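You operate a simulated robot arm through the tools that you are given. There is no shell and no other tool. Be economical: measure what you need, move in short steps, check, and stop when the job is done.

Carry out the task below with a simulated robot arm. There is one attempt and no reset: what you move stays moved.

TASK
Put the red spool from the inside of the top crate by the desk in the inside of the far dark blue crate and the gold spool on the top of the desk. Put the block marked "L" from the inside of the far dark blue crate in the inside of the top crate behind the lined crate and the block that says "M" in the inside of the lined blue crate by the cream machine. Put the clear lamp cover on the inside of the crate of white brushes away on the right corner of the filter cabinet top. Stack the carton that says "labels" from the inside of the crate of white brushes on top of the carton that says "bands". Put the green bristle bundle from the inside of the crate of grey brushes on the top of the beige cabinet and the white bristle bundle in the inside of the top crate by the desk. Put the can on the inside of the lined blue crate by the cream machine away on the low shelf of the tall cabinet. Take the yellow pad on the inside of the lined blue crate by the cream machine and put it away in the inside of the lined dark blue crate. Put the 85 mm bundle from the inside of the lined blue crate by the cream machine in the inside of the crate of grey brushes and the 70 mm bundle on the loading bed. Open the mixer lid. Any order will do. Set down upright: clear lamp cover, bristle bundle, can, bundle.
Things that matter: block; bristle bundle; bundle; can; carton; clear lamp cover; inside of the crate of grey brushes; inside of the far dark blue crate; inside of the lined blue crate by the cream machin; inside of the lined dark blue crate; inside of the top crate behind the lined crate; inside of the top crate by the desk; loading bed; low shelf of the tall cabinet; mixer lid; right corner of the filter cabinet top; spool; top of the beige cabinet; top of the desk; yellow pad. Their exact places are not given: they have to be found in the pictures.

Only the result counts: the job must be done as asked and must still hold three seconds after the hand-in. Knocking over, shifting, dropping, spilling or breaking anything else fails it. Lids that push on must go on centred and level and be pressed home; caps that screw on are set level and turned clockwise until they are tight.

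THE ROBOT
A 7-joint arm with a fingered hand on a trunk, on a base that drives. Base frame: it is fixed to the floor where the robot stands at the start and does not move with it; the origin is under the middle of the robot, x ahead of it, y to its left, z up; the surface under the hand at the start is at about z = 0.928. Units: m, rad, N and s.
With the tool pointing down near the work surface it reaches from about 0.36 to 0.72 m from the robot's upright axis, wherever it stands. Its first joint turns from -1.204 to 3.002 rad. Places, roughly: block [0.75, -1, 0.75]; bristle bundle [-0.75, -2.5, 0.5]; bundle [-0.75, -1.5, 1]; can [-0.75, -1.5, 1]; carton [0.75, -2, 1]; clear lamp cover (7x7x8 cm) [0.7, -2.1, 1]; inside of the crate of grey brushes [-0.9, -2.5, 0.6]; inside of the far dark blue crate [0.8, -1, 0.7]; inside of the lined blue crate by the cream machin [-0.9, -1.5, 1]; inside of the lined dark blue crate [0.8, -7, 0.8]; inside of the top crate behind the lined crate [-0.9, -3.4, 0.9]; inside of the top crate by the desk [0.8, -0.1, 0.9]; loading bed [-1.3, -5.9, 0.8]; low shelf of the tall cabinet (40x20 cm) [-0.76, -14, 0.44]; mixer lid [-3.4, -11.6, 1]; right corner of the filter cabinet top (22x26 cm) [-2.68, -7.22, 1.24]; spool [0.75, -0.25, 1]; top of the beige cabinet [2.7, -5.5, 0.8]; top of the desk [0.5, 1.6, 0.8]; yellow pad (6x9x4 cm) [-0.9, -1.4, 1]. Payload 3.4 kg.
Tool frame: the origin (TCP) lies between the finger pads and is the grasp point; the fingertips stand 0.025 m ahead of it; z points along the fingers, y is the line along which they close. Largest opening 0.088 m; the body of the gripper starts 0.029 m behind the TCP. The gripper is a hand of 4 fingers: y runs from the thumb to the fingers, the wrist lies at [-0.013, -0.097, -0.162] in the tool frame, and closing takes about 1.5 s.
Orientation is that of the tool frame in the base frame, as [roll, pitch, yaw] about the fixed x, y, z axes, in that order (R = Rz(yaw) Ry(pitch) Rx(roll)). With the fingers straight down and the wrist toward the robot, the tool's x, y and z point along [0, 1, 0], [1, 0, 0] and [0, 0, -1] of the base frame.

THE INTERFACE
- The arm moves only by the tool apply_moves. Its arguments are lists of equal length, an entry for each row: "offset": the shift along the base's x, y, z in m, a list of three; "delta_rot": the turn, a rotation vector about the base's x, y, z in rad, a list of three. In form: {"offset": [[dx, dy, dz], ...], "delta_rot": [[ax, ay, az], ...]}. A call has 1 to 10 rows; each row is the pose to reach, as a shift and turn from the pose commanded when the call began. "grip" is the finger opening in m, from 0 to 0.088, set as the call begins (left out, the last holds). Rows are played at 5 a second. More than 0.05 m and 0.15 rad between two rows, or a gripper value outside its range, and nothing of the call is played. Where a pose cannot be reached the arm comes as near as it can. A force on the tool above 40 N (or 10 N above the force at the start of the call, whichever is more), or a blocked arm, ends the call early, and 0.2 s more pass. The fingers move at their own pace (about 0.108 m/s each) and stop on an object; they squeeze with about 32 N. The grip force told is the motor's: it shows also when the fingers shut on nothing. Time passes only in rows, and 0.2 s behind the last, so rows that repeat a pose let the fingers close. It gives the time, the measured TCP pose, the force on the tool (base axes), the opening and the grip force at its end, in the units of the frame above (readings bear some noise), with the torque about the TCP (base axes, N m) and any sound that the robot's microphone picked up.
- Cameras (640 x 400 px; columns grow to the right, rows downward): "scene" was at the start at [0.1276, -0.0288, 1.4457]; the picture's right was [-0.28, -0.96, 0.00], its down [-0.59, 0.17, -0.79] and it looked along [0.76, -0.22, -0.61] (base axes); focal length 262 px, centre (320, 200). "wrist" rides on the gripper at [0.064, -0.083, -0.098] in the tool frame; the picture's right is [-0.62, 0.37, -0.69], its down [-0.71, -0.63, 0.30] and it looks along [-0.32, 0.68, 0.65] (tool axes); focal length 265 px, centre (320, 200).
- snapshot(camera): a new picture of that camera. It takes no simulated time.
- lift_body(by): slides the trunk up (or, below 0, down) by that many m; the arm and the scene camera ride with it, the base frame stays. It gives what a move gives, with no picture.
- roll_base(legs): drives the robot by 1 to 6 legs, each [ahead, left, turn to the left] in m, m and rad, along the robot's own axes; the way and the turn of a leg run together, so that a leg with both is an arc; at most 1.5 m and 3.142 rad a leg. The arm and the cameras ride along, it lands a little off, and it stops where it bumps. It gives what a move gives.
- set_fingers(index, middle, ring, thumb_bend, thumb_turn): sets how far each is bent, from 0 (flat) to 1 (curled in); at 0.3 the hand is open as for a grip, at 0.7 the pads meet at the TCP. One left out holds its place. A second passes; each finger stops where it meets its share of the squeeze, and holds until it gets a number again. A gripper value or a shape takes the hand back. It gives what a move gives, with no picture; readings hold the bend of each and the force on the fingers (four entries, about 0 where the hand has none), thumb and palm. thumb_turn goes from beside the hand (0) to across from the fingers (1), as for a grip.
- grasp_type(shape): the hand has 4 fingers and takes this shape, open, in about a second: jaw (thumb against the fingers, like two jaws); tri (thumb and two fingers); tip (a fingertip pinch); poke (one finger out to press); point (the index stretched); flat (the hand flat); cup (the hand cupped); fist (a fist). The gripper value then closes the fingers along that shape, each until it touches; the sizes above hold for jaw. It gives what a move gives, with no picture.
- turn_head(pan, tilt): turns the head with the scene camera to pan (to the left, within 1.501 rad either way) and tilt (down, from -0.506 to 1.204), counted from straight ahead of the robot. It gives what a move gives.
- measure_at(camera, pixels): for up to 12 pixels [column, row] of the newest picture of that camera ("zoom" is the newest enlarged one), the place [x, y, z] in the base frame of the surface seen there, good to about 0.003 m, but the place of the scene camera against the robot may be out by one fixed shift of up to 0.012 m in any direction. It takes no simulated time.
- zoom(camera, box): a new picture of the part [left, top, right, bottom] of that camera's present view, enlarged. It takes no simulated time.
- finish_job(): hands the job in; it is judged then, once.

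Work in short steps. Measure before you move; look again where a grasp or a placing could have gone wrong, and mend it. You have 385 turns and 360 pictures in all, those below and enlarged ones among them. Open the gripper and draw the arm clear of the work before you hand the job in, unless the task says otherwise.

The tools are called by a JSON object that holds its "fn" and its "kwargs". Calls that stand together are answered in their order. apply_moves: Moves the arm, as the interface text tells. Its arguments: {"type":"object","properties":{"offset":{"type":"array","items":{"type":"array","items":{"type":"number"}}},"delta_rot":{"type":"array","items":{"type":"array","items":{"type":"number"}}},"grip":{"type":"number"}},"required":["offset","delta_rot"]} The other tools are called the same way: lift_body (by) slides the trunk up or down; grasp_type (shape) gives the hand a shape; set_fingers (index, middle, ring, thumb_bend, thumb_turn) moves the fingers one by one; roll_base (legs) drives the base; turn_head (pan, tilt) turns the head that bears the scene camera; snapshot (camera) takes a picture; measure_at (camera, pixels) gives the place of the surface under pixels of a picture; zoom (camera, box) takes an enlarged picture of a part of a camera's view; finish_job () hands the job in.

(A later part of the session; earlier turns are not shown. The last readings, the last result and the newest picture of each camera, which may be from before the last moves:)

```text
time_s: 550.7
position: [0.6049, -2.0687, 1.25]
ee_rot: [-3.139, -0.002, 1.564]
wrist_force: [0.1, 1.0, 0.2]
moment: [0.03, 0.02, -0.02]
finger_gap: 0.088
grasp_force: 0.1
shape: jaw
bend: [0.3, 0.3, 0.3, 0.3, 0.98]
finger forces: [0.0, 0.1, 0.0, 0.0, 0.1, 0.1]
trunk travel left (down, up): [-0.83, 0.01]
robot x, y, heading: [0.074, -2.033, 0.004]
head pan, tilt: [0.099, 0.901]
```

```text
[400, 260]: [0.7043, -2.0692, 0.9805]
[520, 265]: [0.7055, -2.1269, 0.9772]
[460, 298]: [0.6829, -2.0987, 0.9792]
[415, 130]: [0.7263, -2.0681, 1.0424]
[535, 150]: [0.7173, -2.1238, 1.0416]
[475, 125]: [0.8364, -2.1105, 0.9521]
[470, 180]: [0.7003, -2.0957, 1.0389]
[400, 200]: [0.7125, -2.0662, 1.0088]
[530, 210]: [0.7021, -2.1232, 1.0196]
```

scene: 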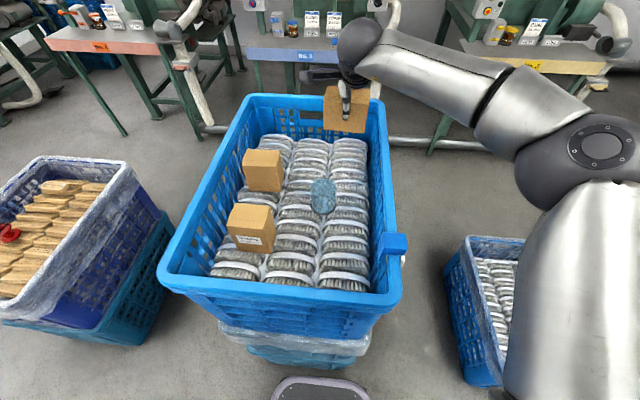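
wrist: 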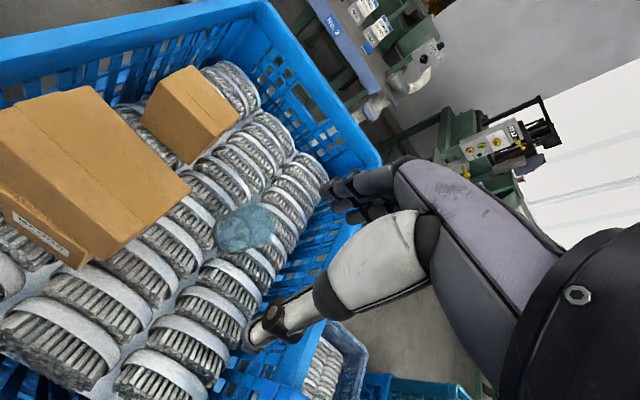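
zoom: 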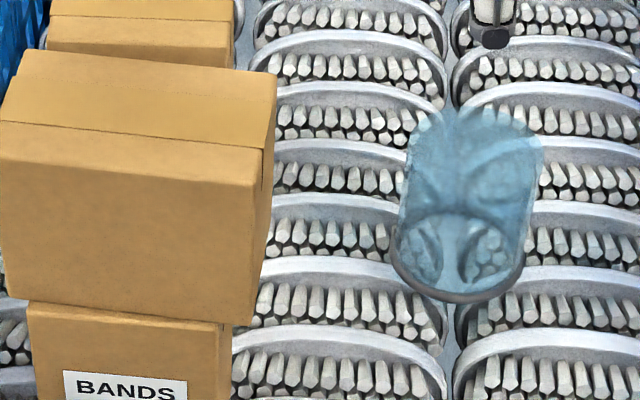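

Lamp cover: upright, centre ≈(0.720,-2.0915), top ≈1.042. I go above it and check alignment.

{"fn": "apply_moves", "kwargs": {"offset": [[0.04, -0.008, -0.02], [0.08, -0.016, -0.045], [0.115, -0.0228, -0.075], [0.115, -0.0228, -0.12], [0.115, -0.0228, -0.155]], "delta_rot": [[0, 0, 0], [0, 0, 0], [0, 0, 0], [0, 0, 0], [0, 0, 0]]}}

{"fn": "snapshot", "kwargs": {"camera": "wrist"}}

{"fn": "zoom", "kwargs": {"camera": "scene", "box": [280, 110, 400, 210]}}

```text
time_s: 551.9
position: [0.7176, -2.0903, 1.098]
ee_rot: [-3.139, -0.001, 1.566]
wrist_force: [-0.2, -0.3, -1.3]
moment: [0.02, -0.01, -0.02]
finger_gap: 0.0877
grasp_force: 0.0
shape: jaw
bend: [0.3, 0.3, 0.3, 0.3, 0.98]
finger forces: [0.0, 0.1, 0.0, 0.0, 0.0, 0.1]
trunk travel left (down, up): [-0.83, 0.01]
robot x, y, heading: [0.0752, -2.0309, 0.002]
head pan, tilt: [0.099, 0.901]
```

```text
211 pictures are left
```

wrist: 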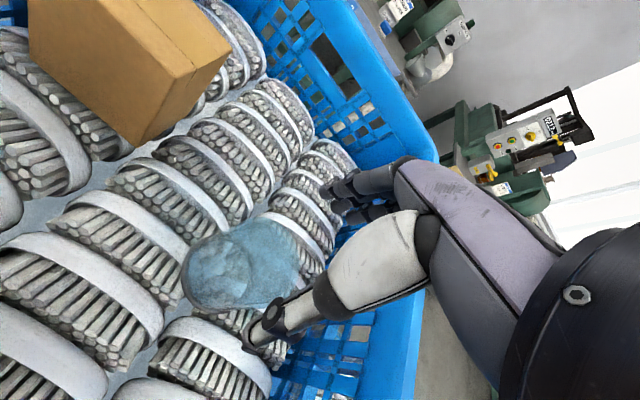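

```text
4.00 times, centred on (340, 160) of scene
```

zoom: 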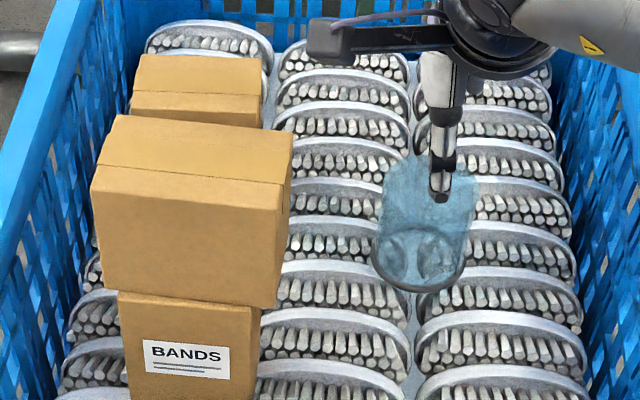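

Aligned. I descend around it slowly.

{"fn": "apply_moves", "kwargs": {"offset": [[0.001, -0.001, -0.02], [0.001, -0.001, -0.04], [0.001, -0.001, -0.06], [0.001, -0.001, -0.078], [0.001, -0.001, -0.086]], "delta_rot": [[0, 0, 0], [0, 0, 0], [0, 0, 0], [0, 0, 0], [0, 0, 0]]}}

{"fn": "snapshot", "kwargs": {"camera": "wrist"}}

```text
time_s: 553.1
position: [0.7184, -2.0895, 1.013]
ee_rot: [3.137, -0.002, 1.566]
wrist_force: [0.3, 0.5, 14.2]
moment: [0.06, 0.07, 0.03]
finger_gap: 0.0878
grasp_force: 0.0
shape: jaw
bend: [0.28, 0.3, 0.3, 0.3, 0.98]
finger forces: [6.1, 0.0, 0.0, 0.0, 7.8, 0.0]
trunk travel left (down, up): [-0.83, 0.01]
robot x, y, heading: [0.0727, -2.0291, 0.005]
head pan, tilt: [0.099, 0.901]
```

```text
209 pictures are left
```

wrist: 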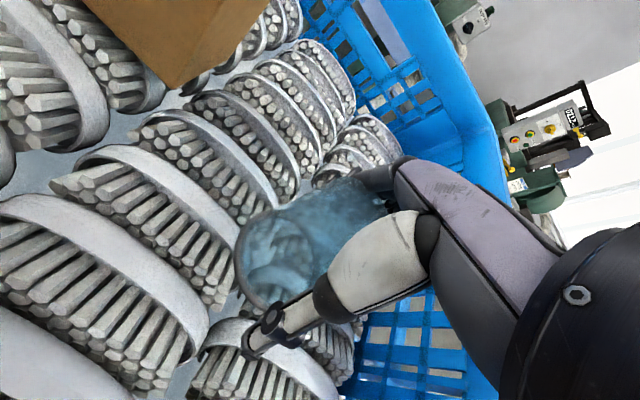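

Index and thumb touch the brushes; I raise 8 mm, then close.

{"fn": "apply_moves", "kwargs": {"offset": [[0, 0, 0.008], [0, 0, 0.008]], "delta_rot": [[0, 0, 0], [0, 0, 0]]}}

{"fn": "apply_moves", "kwargs": {"offset": [[0, 0, 0], [0, 0, 0], [0, 0, 0], [0, 0, 0], [0, 0, 0], [0, 0, 0], [0, 0, 0]], "delta_rot": [[0, 0, 0], [0, 0, 0], [0, 0, 0], [0, 0, 0], [0, 0, 0], [0, 0, 0], [0, 0, 0]], "grip": 0.04}}

{"fn": "apply_moves", "kwargs": {"offset": [[0, 0, 0.02], [0, 0, 0.06], [0, 0, 0.1], [0, 0, 0.14], [-0.03, 0, 0.17], [-0.07, 0, 0.2]], "delta_rot": [[0, 0, 0], [0, 0, 0], [0, 0, 0], [0, 0, 0], [0, 0, 0], [0, 0, 0]]}}

{"fn": "snapshot", "kwargs": {"camera": "wrist"}}

```text
time_s: 553.7
position: [0.72, -2.088, 1.0172]
ee_rot: [-3.139, -0.001, 1.566]
wrist_force: [-0.2, 0.2, -0.1]
moment: [0.02, 0.0, -0.01]
finger_gap: 0.0879
grasp_force: 0.2
shape: jaw
bend: [0.29, 0.3, 0.3, 0.3, 0.98]
finger forces: [1.1, 0.1, 0.0, 0.0, 1.3, 0.1]
trunk travel left (down, up): [-0.83, 0.01]
robot x, y, heading: [0.0734, -2.0288, 0.007]
head pan, tilt: [0.099, 0.901]
```

```text
time_s: 555.3
position: [0.7204, -2.0895, 1.0176]
ee_rot: [-3.141, -0.001, 1.563]
wrist_force: [0.0, -0.9, 1.5]
moment: [-0.05, -0.08, -0.05]
finger_gap: 0.059
grasp_force: 31.4
shape: jaw
bend: [0.33, 0.43, 0.44, 0.55, 0.98]
finger forces: [14.9, 13.9, 3.5, 0.0, 33.1, 0.1]
trunk travel left (down, up): [-0.83, 0.01]
robot x, y, heading: [0.075, -2.0316, 0.003]
head pan, tilt: [0.099, 0.901]
```

```text
time_s: 556.7
position: [0.6476, -2.0876, 1.2191]
ee_rot: [-3.141, -0.003, 1.564]
wrist_force: [0.4, -0.3, -0.2]
moment: [-0.01, 0.02, 0.02]
finger_gap: 0.0583
grasp_force: 32.4
shape: jaw
bend: [0.33, 0.43, 0.44, 0.55, 0.98]
finger forces: [14.4, 13.8, 3.4, 0.1, 32.0, 0.0]
trunk travel left (down, up): [-0.83, 0.01]
robot x, y, heading: [0.0757, -2.029, 0.007]
head pan, tilt: [0.099, 0.901]
```

```text
208 pictures are left
```

wrist: 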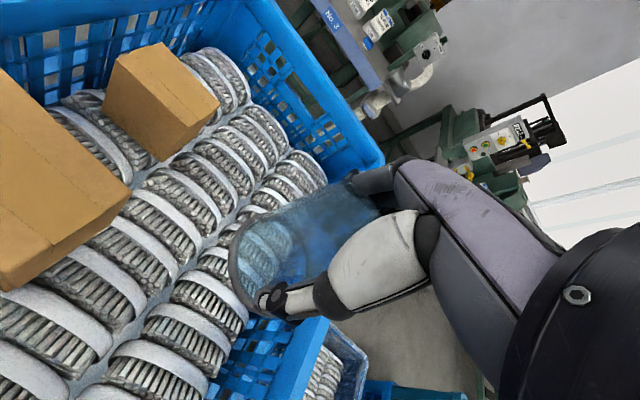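

The lamp cover is held. I raise it, turn toward the south and drive to y≈-5.3 to look for the filter cabinet.

{"fn": "apply_moves", "kwargs": {"offset": [[-0.04, 0.01, 0.02], [-0.08, 0.02, 0.04], [-0.12, 0.03, 0.06]], "delta_rot": [[0, 0, 0], [0, 0, 0], [0, 0, 0]]}}

{"fn": "roll_base", "kwargs": {"legs": [[-0.07, 0, 0], [0, 0, -1.571], [1.5, 0, 0], [1.5, 0, 0]]}}

{"fn": "turn_head", "kwargs": {"pan": -0.3, "tilt": 0.3}}

{"fn": "snapshot", "kwargs": {"camera": "scene"}}

```text
time_s: 557.5
position: [0.5278, -2.062, 1.2807]
ee_rot: [-3.14, -0.003, 1.563]
wrist_force: [-0.6, 0.4, -0.7]
moment: [0.02, -0.06, 0.01]
finger_gap: 0.0585
grasp_force: 32.3
shape: jaw
bend: [0.33, 0.43, 0.44, 0.56, 0.98]
finger forces: [14.4, 13.7, 3.4, 0.0, 31.8, 0.0]
trunk travel left (down, up): [-0.83, 0.01]
robot x, y, heading: [0.0756, -2.0311, 0.004]
head pan, tilt: [0.099, 0.901]
```

```text
time_s: 576.4
position: [-0.0646, -5.4778, 1.2799]
ee_rot: [-3.141, -0.003, -0.04]
wrist_force: [0.2, -1.0, -0.4]
moment: [0.03, -0.02, -0.01]
finger_gap: 0.0578
grasp_force: 31.3
shape: jaw
bend: [0.33, 0.43, 0.44, 0.56, 0.98]
finger forces: [13.9, 13.8, 3.1, 0.1, 30.6, 0.0]
trunk travel left (down, up): [-0.83, 0.01]
robot x, y, heading: [-0.0172, -5.0182, -1.594]
head pan, tilt: [0.099, 0.901]
```

```text
time_s: 577.4
position: [-0.0657, -5.4772, 1.2802]
ee_rot: [-3.14, -0.004, -0.04]
wrist_force: [-0.8, -0.1, -0.9]
moment: [0.01, 0.01, -0.01]
finger_gap: 0.0578
grasp_force: 31.9
shape: jaw
bend: [0.33, 0.43, 0.44, 0.56, 0.98]
finger forces: [13.9, 13.7, 3.2, 0.1, 30.6, 0.0]
trunk travel left (down, up): [-0.83, 0.01]
robot x, y, heading: [-0.0152, -5.0219, -1.601]
head pan, tilt: [-0.3, 0.3]
```

```text
207 pictures are left
```

scene: 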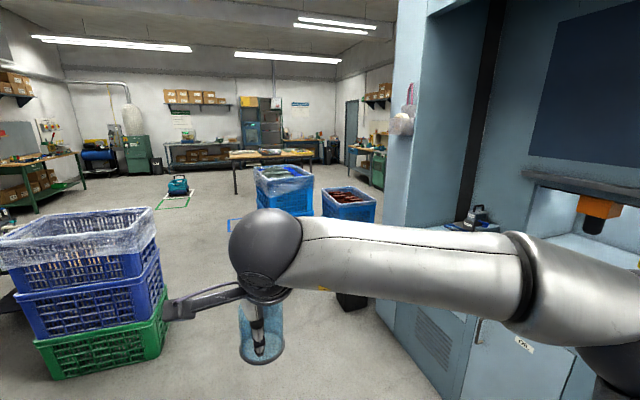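

{"fn": "measure_at", "kwargs": {"camera": "scene", "pixels": [[258, 205], [310, 212], [325, 210], [372, 220], [165, 350], [60, 375], [345, 300], [385, 320], [180, 190], [240, 228], [270, 178], [350, 193]]}}

```text
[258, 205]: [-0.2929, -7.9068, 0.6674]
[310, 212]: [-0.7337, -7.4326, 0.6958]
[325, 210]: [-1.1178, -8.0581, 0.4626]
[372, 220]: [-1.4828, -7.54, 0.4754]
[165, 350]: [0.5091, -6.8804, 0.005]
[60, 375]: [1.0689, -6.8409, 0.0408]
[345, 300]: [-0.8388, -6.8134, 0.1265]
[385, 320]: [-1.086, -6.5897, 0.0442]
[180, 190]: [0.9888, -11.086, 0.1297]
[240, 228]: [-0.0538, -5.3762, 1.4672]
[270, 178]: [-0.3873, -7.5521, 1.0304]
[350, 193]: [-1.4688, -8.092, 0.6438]
```

I drive to about (0.1,-6.9) and look right (west) for the filter cabinet.

{"fn": "roll_base", "kwargs": {"legs": [[0, 0.08, 0.03], [1.3, 0, 0]]}}

{"fn": "turn_head", "kwargs": {"pan": -1.0, "tilt": 0.3}}

{"fn": "snapshot", "kwargs": {"camera": "scene"}}

```text
time_s: 584.5
position: [0.006, -6.7756, 1.2792]
ee_rot: [-3.14, -0.001, -0.03]
wrist_force: [-0.1, 1.8, -0.2]
moment: [-0.02, 0.0, 0.0]
finger_gap: 0.0578
grasp_force: 31.6
shape: jaw
bend: [0.33, 0.43, 0.44, 0.56, 0.98]
finger forces: [13.9, 13.7, 3.2, 0.1, 30.6, 0.1]
trunk travel left (down, up): [-0.83, 0.01]
robot x, y, heading: [0.0505, -6.3172, -1.591]
head pan, tilt: [-0.3, 0.3]
```

```text
time_s: 585.6
position: [0.0064, -6.7765, 1.2802]
ee_rot: [-3.14, 0.0, -0.03]
wrist_force: [-0.4, 0.0, -0.1]
moment: [0.01, 0.0, -0.02]
finger_gap: 0.058
grasp_force: 31.8
shape: jaw
bend: [0.33, 0.43, 0.44, 0.56, 0.98]
finger forces: [13.9, 13.7, 3.3, 0.0, 30.6, 0.1]
trunk travel left (down, up): [-0.83, 0.01]
robot x, y, heading: [0.0549, -6.3214, -1.597]
head pan, tilt: [-1.0, 0.3]
```

```text
206 pictures are left
```

scene: 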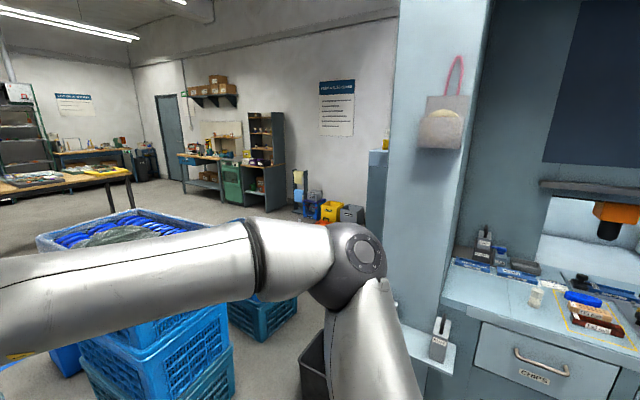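

{"fn": "measure_at", "kwargs": {"camera": "scene", "pixels": [[378, 152], [375, 180], [372, 230], [388, 140], [345, 215], [295, 205], [312, 340], [300, 320], [250, 205], [238, 340], [295, 310]]}}

{"fn": "zoom", "kwargs": {"camera": "scene", "box": [280, 110, 420, 250]}}

```text
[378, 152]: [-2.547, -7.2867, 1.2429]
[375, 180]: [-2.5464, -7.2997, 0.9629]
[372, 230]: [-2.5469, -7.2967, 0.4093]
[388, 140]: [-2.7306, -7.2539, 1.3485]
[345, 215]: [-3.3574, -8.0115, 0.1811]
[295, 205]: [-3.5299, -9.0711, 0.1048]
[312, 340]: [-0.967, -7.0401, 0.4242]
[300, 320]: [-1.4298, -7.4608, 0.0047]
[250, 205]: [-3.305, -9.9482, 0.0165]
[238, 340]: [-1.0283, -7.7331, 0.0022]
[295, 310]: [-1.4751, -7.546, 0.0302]
```

```text
2.86 times, centred on (350, 180) of scene
```

zoom: 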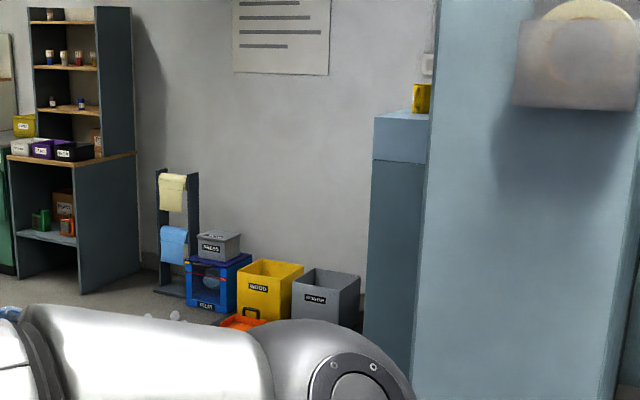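

The filter cabinet's +x side is at x=-2.547, top z 1.243; I must come from the south. I drive down x≈0.1 past the stacks to y≈-8.65 and look.

{"fn": "roll_base", "kwargs": {"legs": [[0, 0.06, 0.024], [1.2, 0, 0], [1.1, 0, 0]]}}

{"fn": "turn_head", "kwargs": {"pan": -1.2, "tilt": 0.4}}

{"fn": "snapshot", "kwargs": {"camera": "scene"}}

```text
time_s: 597.7
position: [0.068, -9.1205, 1.2796]
ee_rot: [-3.139, -0.001, -0.016]
wrist_force: [-0.6, -0.2, -1.0]
moment: [-0.01, 0.0, 0.0]
finger_gap: 0.0576
grasp_force: 31.8
shape: jaw
bend: [0.33, 0.43, 0.44, 0.56, 0.98]
finger forces: [13.8, 13.6, 3.2, 0.0, 30.6, 0.0]
trunk travel left (down, up): [-0.83, 0.01]
robot x, y, heading: [0.1049, -8.6655, -1.581]
head pan, tilt: [-1.0, 0.3]
```

```text
time_s: 598.4
position: [0.0685, -9.1201, 1.2797]
ee_rot: [-3.14, -0.001, -0.016]
wrist_force: [0.0, 0.4, -1.0]
moment: [-0.01, -0.02, -0.02]
finger_gap: 0.058
grasp_force: 32.0
shape: jaw
bend: [0.33, 0.43, 0.44, 0.56, 0.98]
finger forces: [13.9, 13.6, 3.2, 0.0, 30.5, 0.0]
trunk travel left (down, up): [-0.83, 0.01]
robot x, y, heading: [0.1062, -8.663, -1.578]
head pan, tilt: [-1.201, 0.4]
```

```text
204 pictures are left
```

scene: 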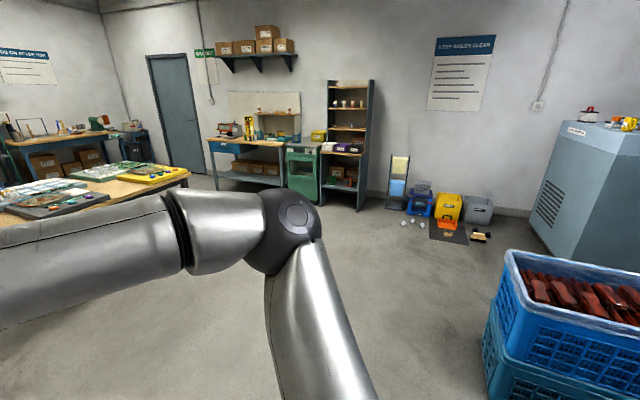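

{"fn": "measure_at", "kwargs": {"camera": "scene", "pixels": [[185, 172], [500, 270], [490, 375], [535, 225], [575, 125], [455, 238], [620, 128], [590, 118], [430, 225]]}}

{"fn": "roll_base", "kwargs": {"legs": [[0, 0, -1.563], [1.4, 0, 0]]}}

{"fn": "turn_head", "kwargs": {"pan": -0.7, "tilt": 0.4}}

{"fn": "snapshot", "kwargs": {"camera": "scene"}}

```text
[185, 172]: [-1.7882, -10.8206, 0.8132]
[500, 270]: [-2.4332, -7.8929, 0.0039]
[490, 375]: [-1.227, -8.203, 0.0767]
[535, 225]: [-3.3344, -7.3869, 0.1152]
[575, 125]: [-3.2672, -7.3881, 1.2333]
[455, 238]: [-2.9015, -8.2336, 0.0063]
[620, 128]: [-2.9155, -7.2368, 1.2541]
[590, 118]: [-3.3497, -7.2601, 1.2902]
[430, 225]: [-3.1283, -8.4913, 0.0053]
```

```text
time_s: 609.2
position: [-1.7526, -8.6325, 1.2807]
ee_rot: [-3.139, -0.004, -1.579]
wrist_force: [-1.3, -0.9, -0.5]
moment: [-0.02, 0.0, -0.02]
finger_gap: 0.0568
grasp_force: 31.9
shape: jaw
bend: [0.33, 0.43, 0.44, 0.56, 0.98]
finger forces: [13.5, 13.5, 3.0, 0.1, 29.6, 0.0]
trunk travel left (down, up): [-0.83, 0.01]
robot x, y, heading: [-1.2956, -8.666, -3.141]
head pan, tilt: [-1.201, 0.4]
```

```text
time_s: 610.1
position: [-1.7523, -8.6321, 1.279]
ee_rot: [-3.14, -0.001, -1.579]
wrist_force: [-0.7, -0.1, -0.8]
moment: [0.0, 0.0, 0.02]
finger_gap: 0.0568
grasp_force: 31.9
shape: jaw
bend: [0.33, 0.43, 0.44, 0.56, 0.98]
finger forces: [13.4, 13.6, 3.0, 0.0, 29.6, 0.0]
trunk travel left (down, up): [-0.83, 0.01]
robot x, y, heading: [-1.2958, -8.6617, -3.138]
head pan, tilt: [-0.7, 0.4]
```

```text
203 pictures are left
```

scene: 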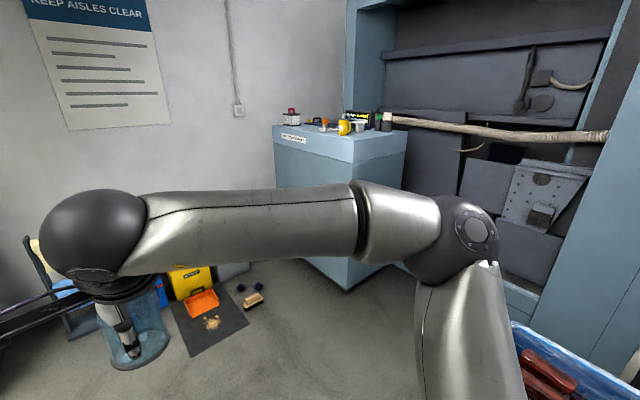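

{"fn": "zoom", "kwargs": {"camera": "scene", "box": [150, 90, 430, 370]}}

{"fn": "measure_at", "kwargs": {"camera": "scene", "pixels": [[262, 300], [248, 322], [242, 288], [258, 288], [345, 290], [305, 260], [400, 140], [355, 160], [380, 155], [345, 148], [385, 125], [405, 225]]}}

```text
1.43 times, centred on (290, 230) of scene
```

zoom: 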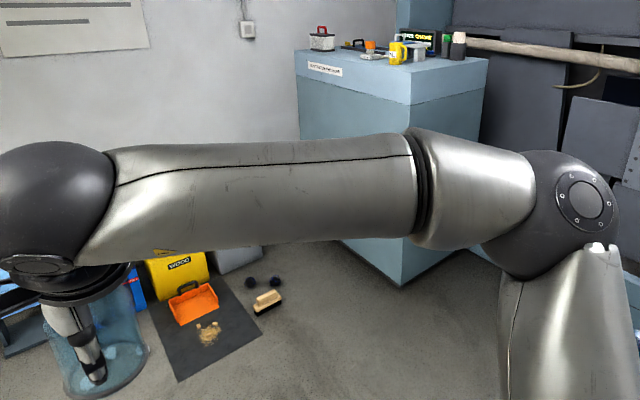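

```text
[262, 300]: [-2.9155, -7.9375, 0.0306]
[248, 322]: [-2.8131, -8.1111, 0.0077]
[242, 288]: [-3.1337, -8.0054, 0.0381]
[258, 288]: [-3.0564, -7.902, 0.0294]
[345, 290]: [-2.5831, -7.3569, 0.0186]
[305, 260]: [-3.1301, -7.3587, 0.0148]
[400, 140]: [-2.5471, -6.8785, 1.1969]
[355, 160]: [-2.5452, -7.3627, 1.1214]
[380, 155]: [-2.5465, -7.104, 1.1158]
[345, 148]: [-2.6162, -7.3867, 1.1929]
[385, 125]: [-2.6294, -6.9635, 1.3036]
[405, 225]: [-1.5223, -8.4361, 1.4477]
```

Cabinet front edge y=-7.39. I'll stand at about (-2.45,-7.87) facing the corner. First raise the hand to z≈1.37.

{"fn": "apply_moves", "kwargs": {"offset": [[0, 0, 0.04], [0, 0, 0.08], [0, 0, 0.1]], "delta_rot": [[0, 0, 0], [0, 0, 0], [0, 0, 0]]}}

{"fn": "roll_base", "kwargs": {"legs": [[1.15, 0, 0], [0, 0, -1.22]]}}

{"fn": "turn_head", "kwargs": {"pan": 0.0, "tilt": 0.45}}

{"fn": "snapshot", "kwargs": {"camera": "scene"}}

```text
time_s: 610.9
position: [-1.7535, -8.6308, 1.3787]
ee_rot: [-3.139, 0.001, -1.578]
wrist_force: [0.9, 0.5, -0.4]
moment: [0.03, -0.01, -0.02]
finger_gap: 0.0568
grasp_force: 32.2
shape: jaw
bend: [0.33, 0.43, 0.44, 0.57, 0.98]
finger forces: [13.3, 13.5, 3.1, 0.0, 29.3, 0.0]
trunk travel left (down, up): [-0.83, 0.01]
robot x, y, heading: [-1.2958, -8.6682, -3.142]
head pan, tilt: [-0.7, 0.4]
```

```text
time_s: 620.0
position: [-2.599, -8.2579, 1.3795]
ee_rot: [-3.139, -0.002, -2.778]
wrist_force: [0.1, 0.3, 0.3]
moment: [0.03, 0.0, 0.03]
finger_gap: 0.0565
grasp_force: 32.1
shape: jaw
bend: [0.33, 0.44, 0.44, 0.57, 0.98]
finger forces: [12.8, 13.5, 2.9, 0.0, 28.7, 0.1]
trunk travel left (down, up): [-0.83, 0.01]
robot x, y, heading: [-2.4675, -8.6966, 1.944]
head pan, tilt: [-0.7, 0.4]
```

```text
time_s: 621.1
position: [-2.5991, -8.2576, 1.38]
ee_rot: [-3.138, -0.002, -2.78]
wrist_force: [0.3, 0.5, 0.1]
moment: [0.0, -0.03, -0.02]
finger_gap: 0.0567
grasp_force: 31.9
shape: jaw
bend: [0.33, 0.44, 0.44, 0.57, 0.98]
finger forces: [13.0, 13.5, 3.0, 0.0, 28.6, 0.0]
trunk travel left (down, up): [-0.83, 0.01]
robot x, y, heading: [-2.4686, -8.701, 1.944]
head pan, tilt: [0.0, 0.45]
```

```text
201 pictures are left
```

scene: 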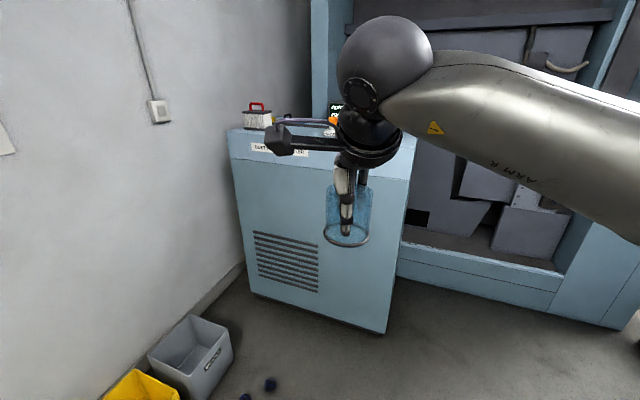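

{"fn": "roll_base", "kwargs": {"legs": [[0.766, -0.32, 0]]}}

{"fn": "turn_head", "kwargs": {"pan": 0.05, "tilt": 0.6}}

{"fn": "snapshot", "kwargs": {"camera": "scene"}}

{"fn": "snapshot", "kwargs": {"camera": "wrist"}}

```text
time_s: 625.5
position: [-2.5747, -7.4226, 1.3784]
ee_rot: [-3.14, -0.002, -2.789]
wrist_force: [-1.1, 0.1, 0.1]
moment: [-0.03, -0.02, 0.0]
finger_gap: 0.0566
grasp_force: 32.5
shape: jaw
bend: [0.33, 0.44, 0.44, 0.57, 0.98]
finger forces: [12.8, 13.5, 2.9, 0.0, 28.6, 0.1]
trunk travel left (down, up): [-0.83, 0.01]
robot x, y, heading: [-2.4491, -7.863, 1.932]
head pan, tilt: [0.0, 0.45]
```

```text
time_s: 626.2
position: [-2.5741, -7.4201, 1.3789]
ee_rot: [-3.141, -0.001, -2.789]
wrist_force: [0.3, 0.4, 0.0]
moment: [-0.01, -0.01, 0.0]
finger_gap: 0.0569
grasp_force: 32.2
shape: jaw
bend: [0.33, 0.44, 0.44, 0.57, 0.98]
finger forces: [12.9, 13.6, 2.9, 0.0, 28.6, 0.0]
trunk travel left (down, up): [-0.83, 0.01]
robot x, y, heading: [-2.4467, -7.8623, 1.932]
head pan, tilt: [0.051, 0.6]
```

```text
200 pictures are left
```

scene: 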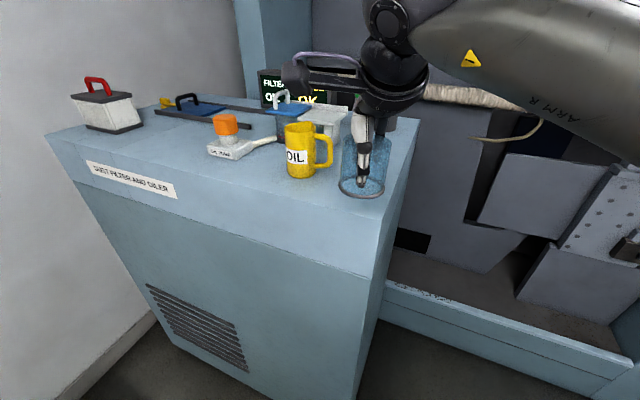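

```text
199 pictures are left
```

wrist: 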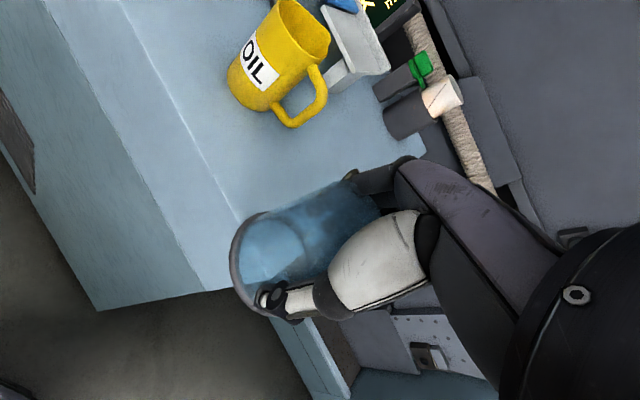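

{"fn": "measure_at", "kwargs": {"camera": "wrist", "pixels": [[200, 130], [230, 200], [360, 130], [330, 150], [285, 170], [255, 80], [300, 110], [390, 130], [400, 90], [305, 30], [180, 180]]}}

{"fn": "measure_at", "kwargs": {"camera": "scene", "pixels": [[345, 240], [300, 200], [370, 275], [415, 130], [320, 165], [296, 160], [330, 215]]}}

```text
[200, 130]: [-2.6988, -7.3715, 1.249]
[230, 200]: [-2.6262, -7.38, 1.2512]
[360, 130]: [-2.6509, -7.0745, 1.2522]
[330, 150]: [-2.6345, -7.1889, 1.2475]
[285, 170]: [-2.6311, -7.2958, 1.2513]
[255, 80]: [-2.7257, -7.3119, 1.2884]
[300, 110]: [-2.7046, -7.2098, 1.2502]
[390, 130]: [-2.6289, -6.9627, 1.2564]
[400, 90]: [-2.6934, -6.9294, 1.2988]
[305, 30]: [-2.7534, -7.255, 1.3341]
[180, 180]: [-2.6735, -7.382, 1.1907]
```

```text
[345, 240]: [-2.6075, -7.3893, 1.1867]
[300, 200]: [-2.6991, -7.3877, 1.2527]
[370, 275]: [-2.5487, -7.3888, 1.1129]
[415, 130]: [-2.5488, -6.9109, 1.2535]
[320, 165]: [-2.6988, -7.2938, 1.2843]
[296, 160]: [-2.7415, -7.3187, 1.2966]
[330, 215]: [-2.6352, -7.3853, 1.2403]
```

Top z 1.25; free spot at about (-2.622,-7.215), right of the mug. I move the base 0.15 m closer, then shift over the spot.

{"fn": "roll_base", "kwargs": {"legs": [[0.15, 0, 0]]}}

{"fn": "snapshot", "kwargs": {"camera": "wrist"}}

```text
time_s: 627.6
position: [-2.6287, -7.2831, 1.3794]
ee_rot: [-3.138, -0.003, -2.787]
wrist_force: [0.8, -0.8, -0.5]
moment: [0.0, 0.02, 0.0]
finger_gap: 0.0567
grasp_force: 31.9
shape: jaw
bend: [0.33, 0.44, 0.44, 0.57, 0.98]
finger forces: [12.9, 13.6, 2.9, 0.0, 28.6, 0.0]
trunk travel left (down, up): [-0.83, 0.01]
robot x, y, heading: [-2.4996, -7.7258, 1.936]
head pan, tilt: [0.051, 0.6]
```

```text
198 pictures are left
```

wrist: 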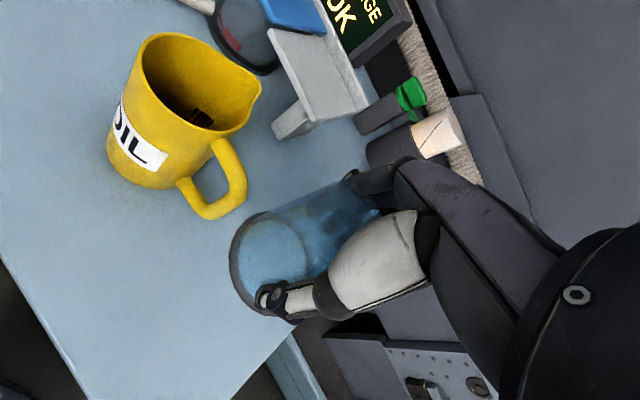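

{"fn": "measure_at", "kwargs": {"camera": "wrist", "pixels": [[240, 190], [210, 213], [225, 150], [300, 130], [330, 160], [220, 250], [260, 330], [365, 170]]}}

```text
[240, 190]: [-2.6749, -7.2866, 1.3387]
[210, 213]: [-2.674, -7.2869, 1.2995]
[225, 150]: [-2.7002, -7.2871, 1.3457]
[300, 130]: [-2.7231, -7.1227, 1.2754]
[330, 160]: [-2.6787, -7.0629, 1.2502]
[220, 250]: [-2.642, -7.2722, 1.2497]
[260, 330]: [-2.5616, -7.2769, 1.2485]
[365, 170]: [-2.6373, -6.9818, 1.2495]
```

The mug handle ends at (-2.674,-7.287). I move forward to (-2.62,-7.20) and descend.

{"fn": "apply_moves", "kwargs": {"offset": [[0.008, 0.04, 0], [0.009, 0.083, 0], [0.009, 0.083, -0.03], [0.009, 0.083, -0.055]], "delta_rot": [[0, 0, 0], [0, 0, 0], [0, 0, 0], [0, 0, 0]]}}

{"fn": "apply_moves", "kwargs": {"offset": [[0, 0, -0.004], [0, 0, -0.008], [0, 0, -0.012], [0, 0, -0.016], [0, 0, -0.019]], "delta_rot": [[0, 0, 0], [0, 0, 0], [0, 0, 0], [0, 0, 0], [0, 0, 0]]}}

{"fn": "snapshot", "kwargs": {"camera": "wrist"}}

```text
time_s: 628.6
position: [-2.6191, -7.2014, 1.3204]
ee_rot: [-3.139, -0.002, -2.786]
wrist_force: [0.3, 0.1, -0.3]
moment: [0.03, 0.0, -0.01]
finger_gap: 0.0566
grasp_force: 32.8
shape: jaw
bend: [0.33, 0.44, 0.44, 0.57, 0.98]
finger forces: [12.9, 13.6, 2.9, 0.0, 28.6, 0.0]
trunk travel left (down, up): [-0.83, 0.01]
robot x, y, heading: [-2.4994, -7.726, 1.934]
head pan, tilt: [0.051, 0.6]
```

```text
time_s: 629.8
position: [-2.6182, -7.2008, 1.3023]
ee_rot: [-3.138, -0.002, -2.788]
wrist_force: [0.6, -0.4, 0.0]
moment: [-0.01, 0.0, -0.04]
finger_gap: 0.0563
grasp_force: 31.9
shape: jaw
bend: [0.33, 0.44, 0.44, 0.57, 0.98]
finger forces: [12.8, 13.5, 3.0, 0.1, 28.6, 0.1]
trunk travel left (down, up): [-0.83, 0.01]
robot x, y, heading: [-2.4966, -7.7261, 1.934]
head pan, tilt: [0.051, 0.6]
```

```text
197 pictures are left
```

wrist: 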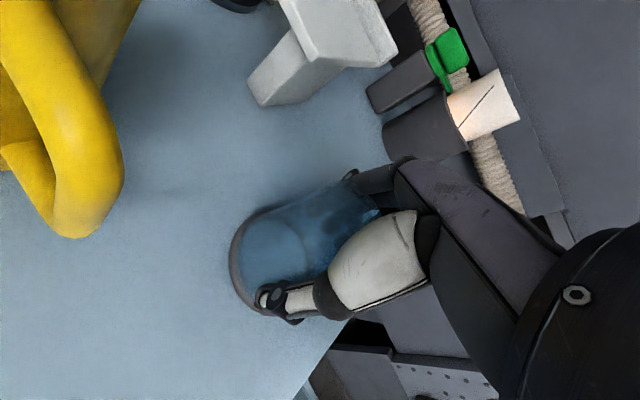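

Not yet touching; continue down in small steps.

{"fn": "apply_moves", "kwargs": {"offset": [[0, 0, -0.003], [0, 0, -0.006], [0, 0, -0.009], [0, 0, -0.012]], "delta_rot": [[0, 0, 0], [0, 0, 0], [0, 0, 0], [0, 0, 0]]}}

```text
time_s: 630.8
position: [-2.6181, -7.203, 1.2974]
ee_rot: [3.131, -0.004, -2.788]
wrist_force: [-2.2, 4.6, 32.0]
moment: [0.56, -0.02, 0.03]
finger_gap: 0.0563
grasp_force: 32.1
shape: jaw
bend: [0.73, 0.43, 0.44, 0.58, 0.98]
finger forces: [16.1, 16.1, 4.7, 0.1, 31.6, 0.0]
trunk travel left (down, up): [-0.83, 0.01]
robot x, y, heading: [-2.4962, -7.7248, 1.937]
head pan, tilt: [0.051, 0.6]
```

Contact (32 N). I ease up 6 mm to unload, then release and rise.

{"fn": "apply_moves", "kwargs": {"offset": [[0, 0, 0.003], [0, 0, 0.006]], "delta_rot": [[0, 0, 0], [0, 0, 0]]}}

{"fn": "apply_moves", "kwargs": {"offset": [[0, 0, 0], [0, 0, 0], [0, 0, 0], [0, 0, 0], [0, 0, 0], [0, 0, 0.02], [0, 0, 0.05], [0, 0, 0.09]], "delta_rot": [[0, 0, 0], [0, 0, 0], [0, 0, 0], [0, 0, 0], [0, 0, 0], [0, 0, 0], [0, 0, 0], [0, 0, 0]], "grip": 0.088}}

{"fn": "snapshot", "kwargs": {"camera": "wrist"}}

{"fn": "snapshot", "kwargs": {"camera": "scene"}}

```text
time_s: 631.4
position: [-2.6198, -7.2027, 1.298]
ee_rot: [-3.138, 0.002, -2.789]
wrist_force: [-2.0, 2.9, 16.6]
moment: [0.62, 0.07, 0.03]
finger_gap: 0.0561
grasp_force: 31.4
shape: jaw
bend: [0.73, 0.43, 0.44, 0.58, 0.98]
finger forces: [14.5, 15.5, 4.3, 0.1, 31.4, 0.1]
trunk travel left (down, up): [-0.83, 0.01]
robot x, y, heading: [-2.4948, -7.7218, 1.937]
head pan, tilt: [0.051, 0.6]
```

```text
time_s: 633.2
position: [-2.6216, -7.2014, 1.3892]
ee_rot: [-3.141, 0.0, -2.786]
wrist_force: [0.1, 0.6, 0.3]
moment: [-0.01, -0.01, 0.01]
finger_gap: 0.0878
grasp_force: 0.1
shape: jaw
bend: [0.3, 0.3, 0.3, 0.3, 0.97]
finger forces: [0.1, 0.0, 0.1, 0.1, 0.0, 0.0]
trunk travel left (down, up): [-0.83, 0.01]
robot x, y, heading: [-2.4975, -7.7249, 1.932]
head pan, tilt: [0.051, 0.6]
```

```text
196 pictures are left
```

wrist: 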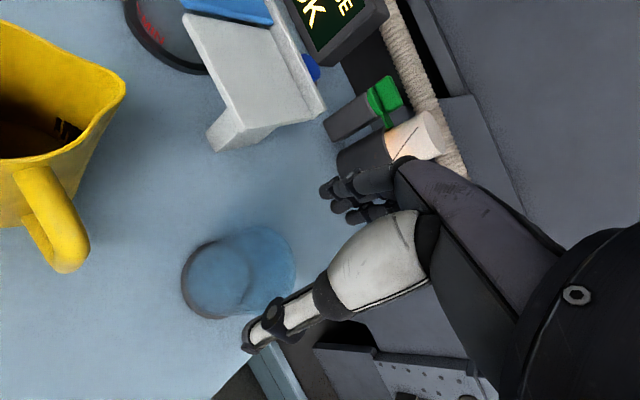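

```text
195 pictures are left
```

scene: 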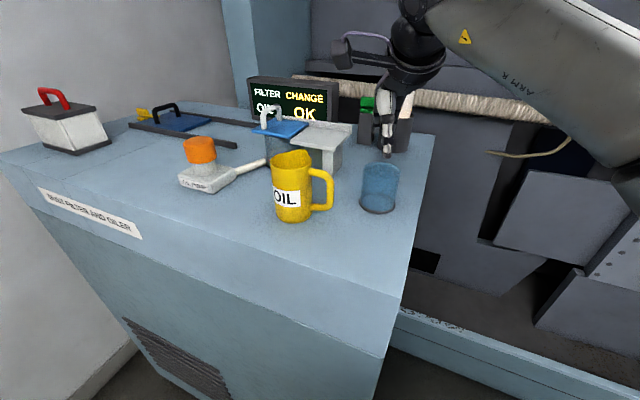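

The lamp cover stands upright. Since I'm near, I go for the mixer lid next: back out, turn to face south and look.

{"fn": "roll_base", "kwargs": {"legs": [[-0.91, 0.31, 0], [0, 0, 2.78]]}}

{"fn": "turn_head", "kwargs": {"pan": -0.3, "tilt": 0.35}}

{"fn": "snapshot", "kwargs": {"camera": "scene"}}

```text
time_s: 644.8
position: [-2.5249, -9.2269, 1.3889]
ee_rot: [-3.14, -0.003, 0.007]
wrist_force: [0.3, 0.3, -1.2]
moment: [0.01, -0.03, 0.01]
finger_gap: 0.0877
grasp_force: 0.0
shape: jaw
bend: [0.3, 0.3, 0.3, 0.3, 0.97]
finger forces: [0.1, 0.0, 0.0, 0.0, 0.0, 0.0]
trunk travel left (down, up): [-0.83, 0.01]
robot x, y, heading: [-2.4605, -8.6929, -1.551]
head pan, tilt: [0.051, 0.6]
```

```text
time_s: 645.6
position: [-2.5239, -9.2278, 1.3896]
ee_rot: [-3.139, -0.001, 0.007]
wrist_force: [0.3, 0.5, -1.4]
moment: [-0.02, 0.0, 0.01]
finger_gap: 0.088
grasp_force: 0.1
shape: jaw
bend: [0.3, 0.3, 0.3, 0.3, 0.97]
finger forces: [0.0, 0.1, 0.1, 0.0, 0.0, 0.0]
trunk travel left (down, up): [-0.83, 0.01]
robot x, y, heading: [-2.4575, -8.6958, -1.554]
head pan, tilt: [-0.3, 0.351]
```

```text
194 pictures are left
```

scene: 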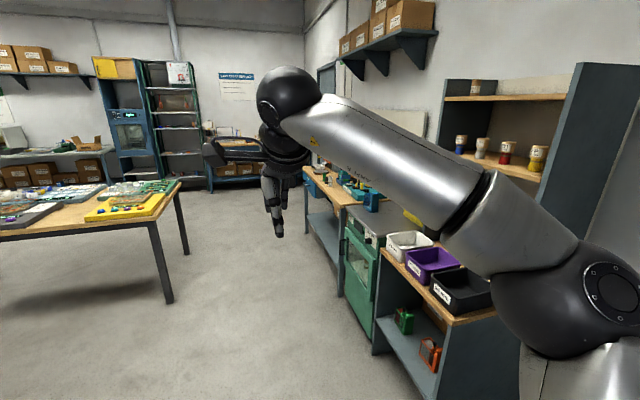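

{"fn": "measure_at", "kwargs": {"camera": "scene", "pixels": [[168, 300], [186, 252], [150, 225], [375, 205], [350, 200], [330, 195], [350, 300], [400, 390], [310, 240], [345, 180], [180, 185]]}}

{"fn": "zoom", "kwargs": {"camera": "scene", "box": [290, 140, 450, 260]}}

```text
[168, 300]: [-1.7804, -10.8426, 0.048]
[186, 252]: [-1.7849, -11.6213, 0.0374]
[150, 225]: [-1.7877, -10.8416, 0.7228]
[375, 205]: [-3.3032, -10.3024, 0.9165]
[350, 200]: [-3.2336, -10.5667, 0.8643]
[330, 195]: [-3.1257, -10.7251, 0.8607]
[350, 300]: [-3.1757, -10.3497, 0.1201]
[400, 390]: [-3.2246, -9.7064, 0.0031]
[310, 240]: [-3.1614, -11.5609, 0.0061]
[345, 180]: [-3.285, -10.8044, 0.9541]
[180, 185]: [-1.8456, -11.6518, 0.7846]
```

```text
3.33 times, centred on (370, 200) of scene
```

zoom: 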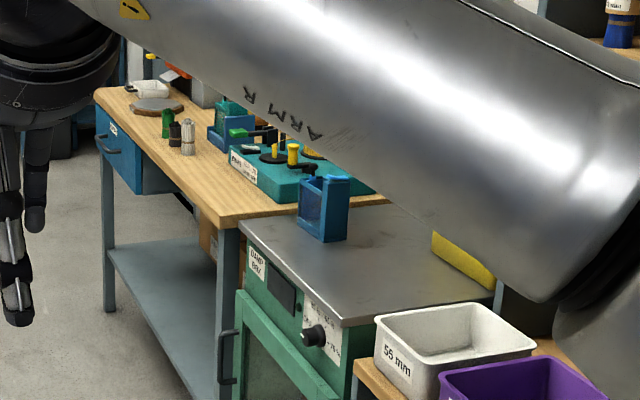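

I drive down between table and bench to y≈-11.3 and turn right to face the bench.

{"fn": "roll_base", "kwargs": {"legs": [[0, 0, -0.02], [1.3, 0, 0], [1.3, 0, 0], [0, 0, -1.57]]}}

{"fn": "turn_head", "kwargs": {"pan": 0.2, "tilt": 0.5}}

{"fn": "snapshot", "kwargs": {"camera": "scene"}}

```text
time_s: 662.6
position: [-3.0773, -11.2119, 1.3885]
ee_rot: [-3.14, -0.002, -1.639]
wrist_force: [0.1, -0.3, 0.2]
moment: [-0.03, 0.01, -0.01]
finger_gap: 0.0878
grasp_force: 0.0
shape: jaw
bend: [0.3, 0.3, 0.3, 0.3, 0.97]
finger forces: [0.0, 0.1, 0.0, 0.0, 0.0, 0.0]
trunk travel left (down, up): [-0.83, 0.01]
robot x, y, heading: [-2.5486, -11.3161, 3.081]
head pan, tilt: [-0.3, 0.351]
```

```text
time_s: 663.5
position: [-3.0784, -11.2124, 1.3891]
ee_rot: [-3.14, -0.002, -1.64]
wrist_force: [0.1, -0.9, -0.5]
moment: [0.02, 0.06, 0.03]
finger_gap: 0.088
grasp_force: 0.0
shape: jaw
bend: [0.3, 0.3, 0.3, 0.3, 0.97]
finger forces: [0.1, 0.1, 0.1, 0.0, 0.1, 0.0]
trunk travel left (down, up): [-0.83, 0.01]
robot x, y, heading: [-2.5491, -11.3164, 3.088]
head pan, tilt: [0.201, 0.499]
```

```text
192 pictures are left
```

scene: 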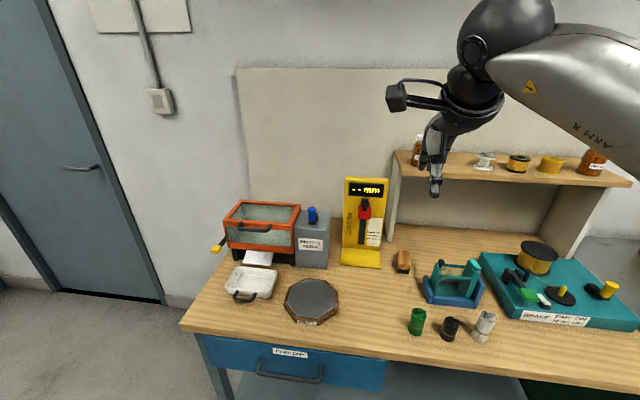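

{"fn": "zoom", "kwargs": {"camera": "scene", "box": [200, 185, 340, 315]}}

{"fn": "measure_at", "kwargs": {"camera": "scene", "pixels": [[262, 228], [240, 225], [285, 228], [262, 215], [235, 205], [295, 210], [260, 245], [217, 247], [312, 215], [310, 245], [258, 258], [245, 285]]}}

```text
3.08 times, centred on (270, 250) of scene
```

zoom: 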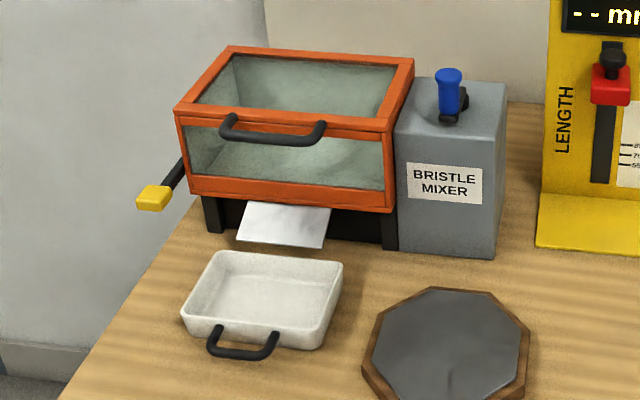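

```text
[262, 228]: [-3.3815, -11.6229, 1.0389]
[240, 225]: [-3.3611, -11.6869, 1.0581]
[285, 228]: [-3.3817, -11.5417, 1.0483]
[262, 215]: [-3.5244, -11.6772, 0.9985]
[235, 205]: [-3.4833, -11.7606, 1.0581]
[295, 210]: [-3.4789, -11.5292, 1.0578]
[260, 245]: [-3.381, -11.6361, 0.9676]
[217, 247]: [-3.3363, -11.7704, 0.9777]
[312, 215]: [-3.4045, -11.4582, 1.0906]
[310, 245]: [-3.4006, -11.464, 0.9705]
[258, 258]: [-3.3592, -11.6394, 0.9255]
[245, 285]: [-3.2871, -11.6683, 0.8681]
```

The mixer's orange lid frame has a black U-handle at its front. I drive closer, centred on it.

{"fn": "roll_base", "kwargs": {"legs": [[0, 0.3, 0.053], [0.22, 0, 0]]}}

{"fn": "turn_head", "kwargs": {"pan": 0.0, "tilt": 0.6}}

{"fn": "snapshot", "kwargs": {"camera": "scene"}}

{"fn": "snapshot", "kwargs": {"camera": "wrist"}}

```text
time_s: 666.8
position: [-3.3041, -11.5449, 1.3896]
ee_rot: [-3.141, -0.003, -1.571]
wrist_force: [-0.1, -0.9, -0.3]
moment: [0.01, 0.0, 0.01]
finger_gap: 0.0879
grasp_force: 0.0
shape: jaw
bend: [0.3, 0.3, 0.3, 0.3, 0.97]
finger forces: [0.1, 0.0, 0.0, 0.0, 0.1, 0.0]
trunk travel left (down, up): [-0.83, 0.01]
robot x, y, heading: [-2.7698, -11.6148, -3.139]
head pan, tilt: [0.201, 0.499]
```

```text
time_s: 667.5
position: [-3.3051, -11.5447, 1.3905]
ee_rot: [-3.139, -0.001, -1.573]
wrist_force: [0.2, 0.4, 0.3]
moment: [-0.03, 0.01, 0.03]
finger_gap: 0.0879
grasp_force: 0.1
shape: jaw
bend: [0.3, 0.3, 0.3, 0.3, 0.97]
finger forces: [0.0, 0.0, 0.0, 0.0, 0.0, 0.1]
trunk travel left (down, up): [-0.83, 0.01]
robot x, y, heading: [-2.7741, -11.6117, -3.132]
head pan, tilt: [0.0, 0.6]
```

```text
190 pictures are left
```

scene: 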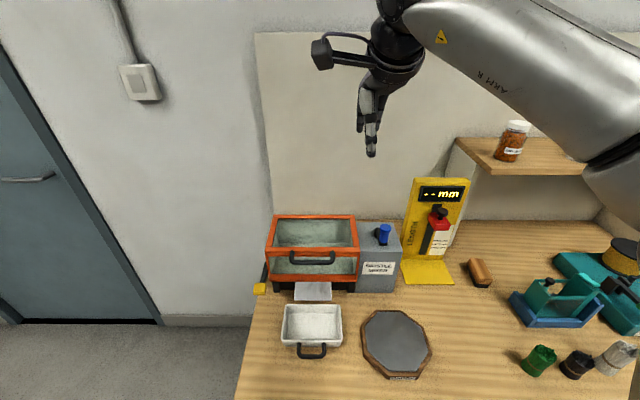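

```text
189 pictures are left
```

wrist: 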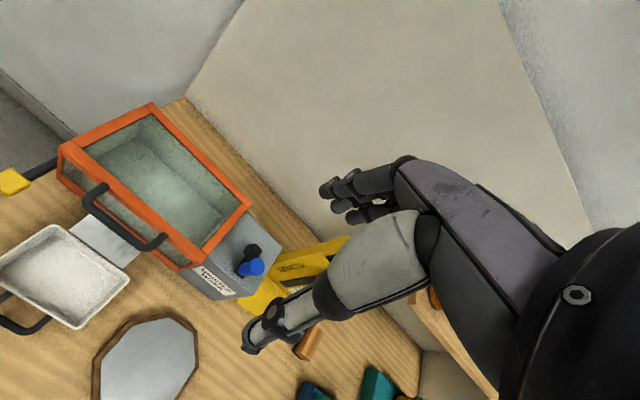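

{"fn": "zoom", "kwargs": {"camera": "wrist", "box": [40, 90, 280, 310]}}

{"fn": "zoom", "kwargs": {"camera": "scene", "box": [250, 200, 410, 310]}}

{"fn": "measure_at", "kwargs": {"camera": "wrist", "pixels": [[96, 192], [105, 220], [130, 240], [160, 238], [85, 210], [118, 195], [150, 112], [245, 205], [175, 258], [68, 155], [150, 220], [180, 170]]}}

```text
1.82 times, centred on (160, 200) of wrist
```

zoom: 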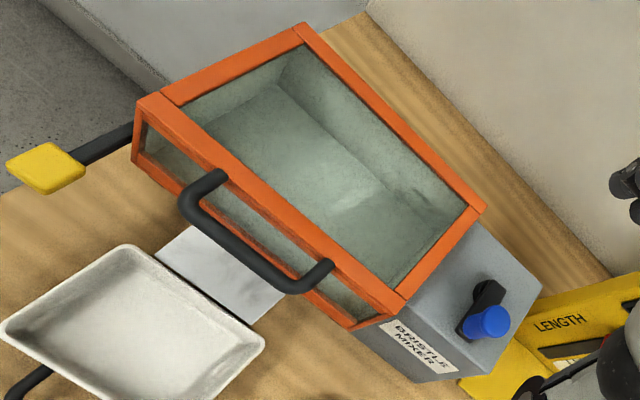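

```text
3.64 times, centred on (330, 255) of scene
```

zoom: 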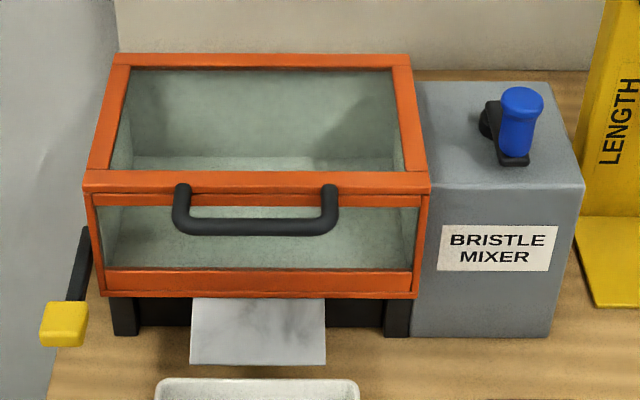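

```text
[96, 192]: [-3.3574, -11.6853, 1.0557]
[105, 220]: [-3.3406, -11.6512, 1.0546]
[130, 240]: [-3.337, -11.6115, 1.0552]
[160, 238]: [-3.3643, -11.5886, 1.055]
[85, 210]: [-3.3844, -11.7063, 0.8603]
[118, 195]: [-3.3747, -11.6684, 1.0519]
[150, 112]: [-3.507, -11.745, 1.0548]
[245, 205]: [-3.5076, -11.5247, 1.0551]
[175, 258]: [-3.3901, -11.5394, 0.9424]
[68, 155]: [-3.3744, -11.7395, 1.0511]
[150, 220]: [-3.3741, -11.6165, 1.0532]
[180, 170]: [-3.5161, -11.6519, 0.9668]
```

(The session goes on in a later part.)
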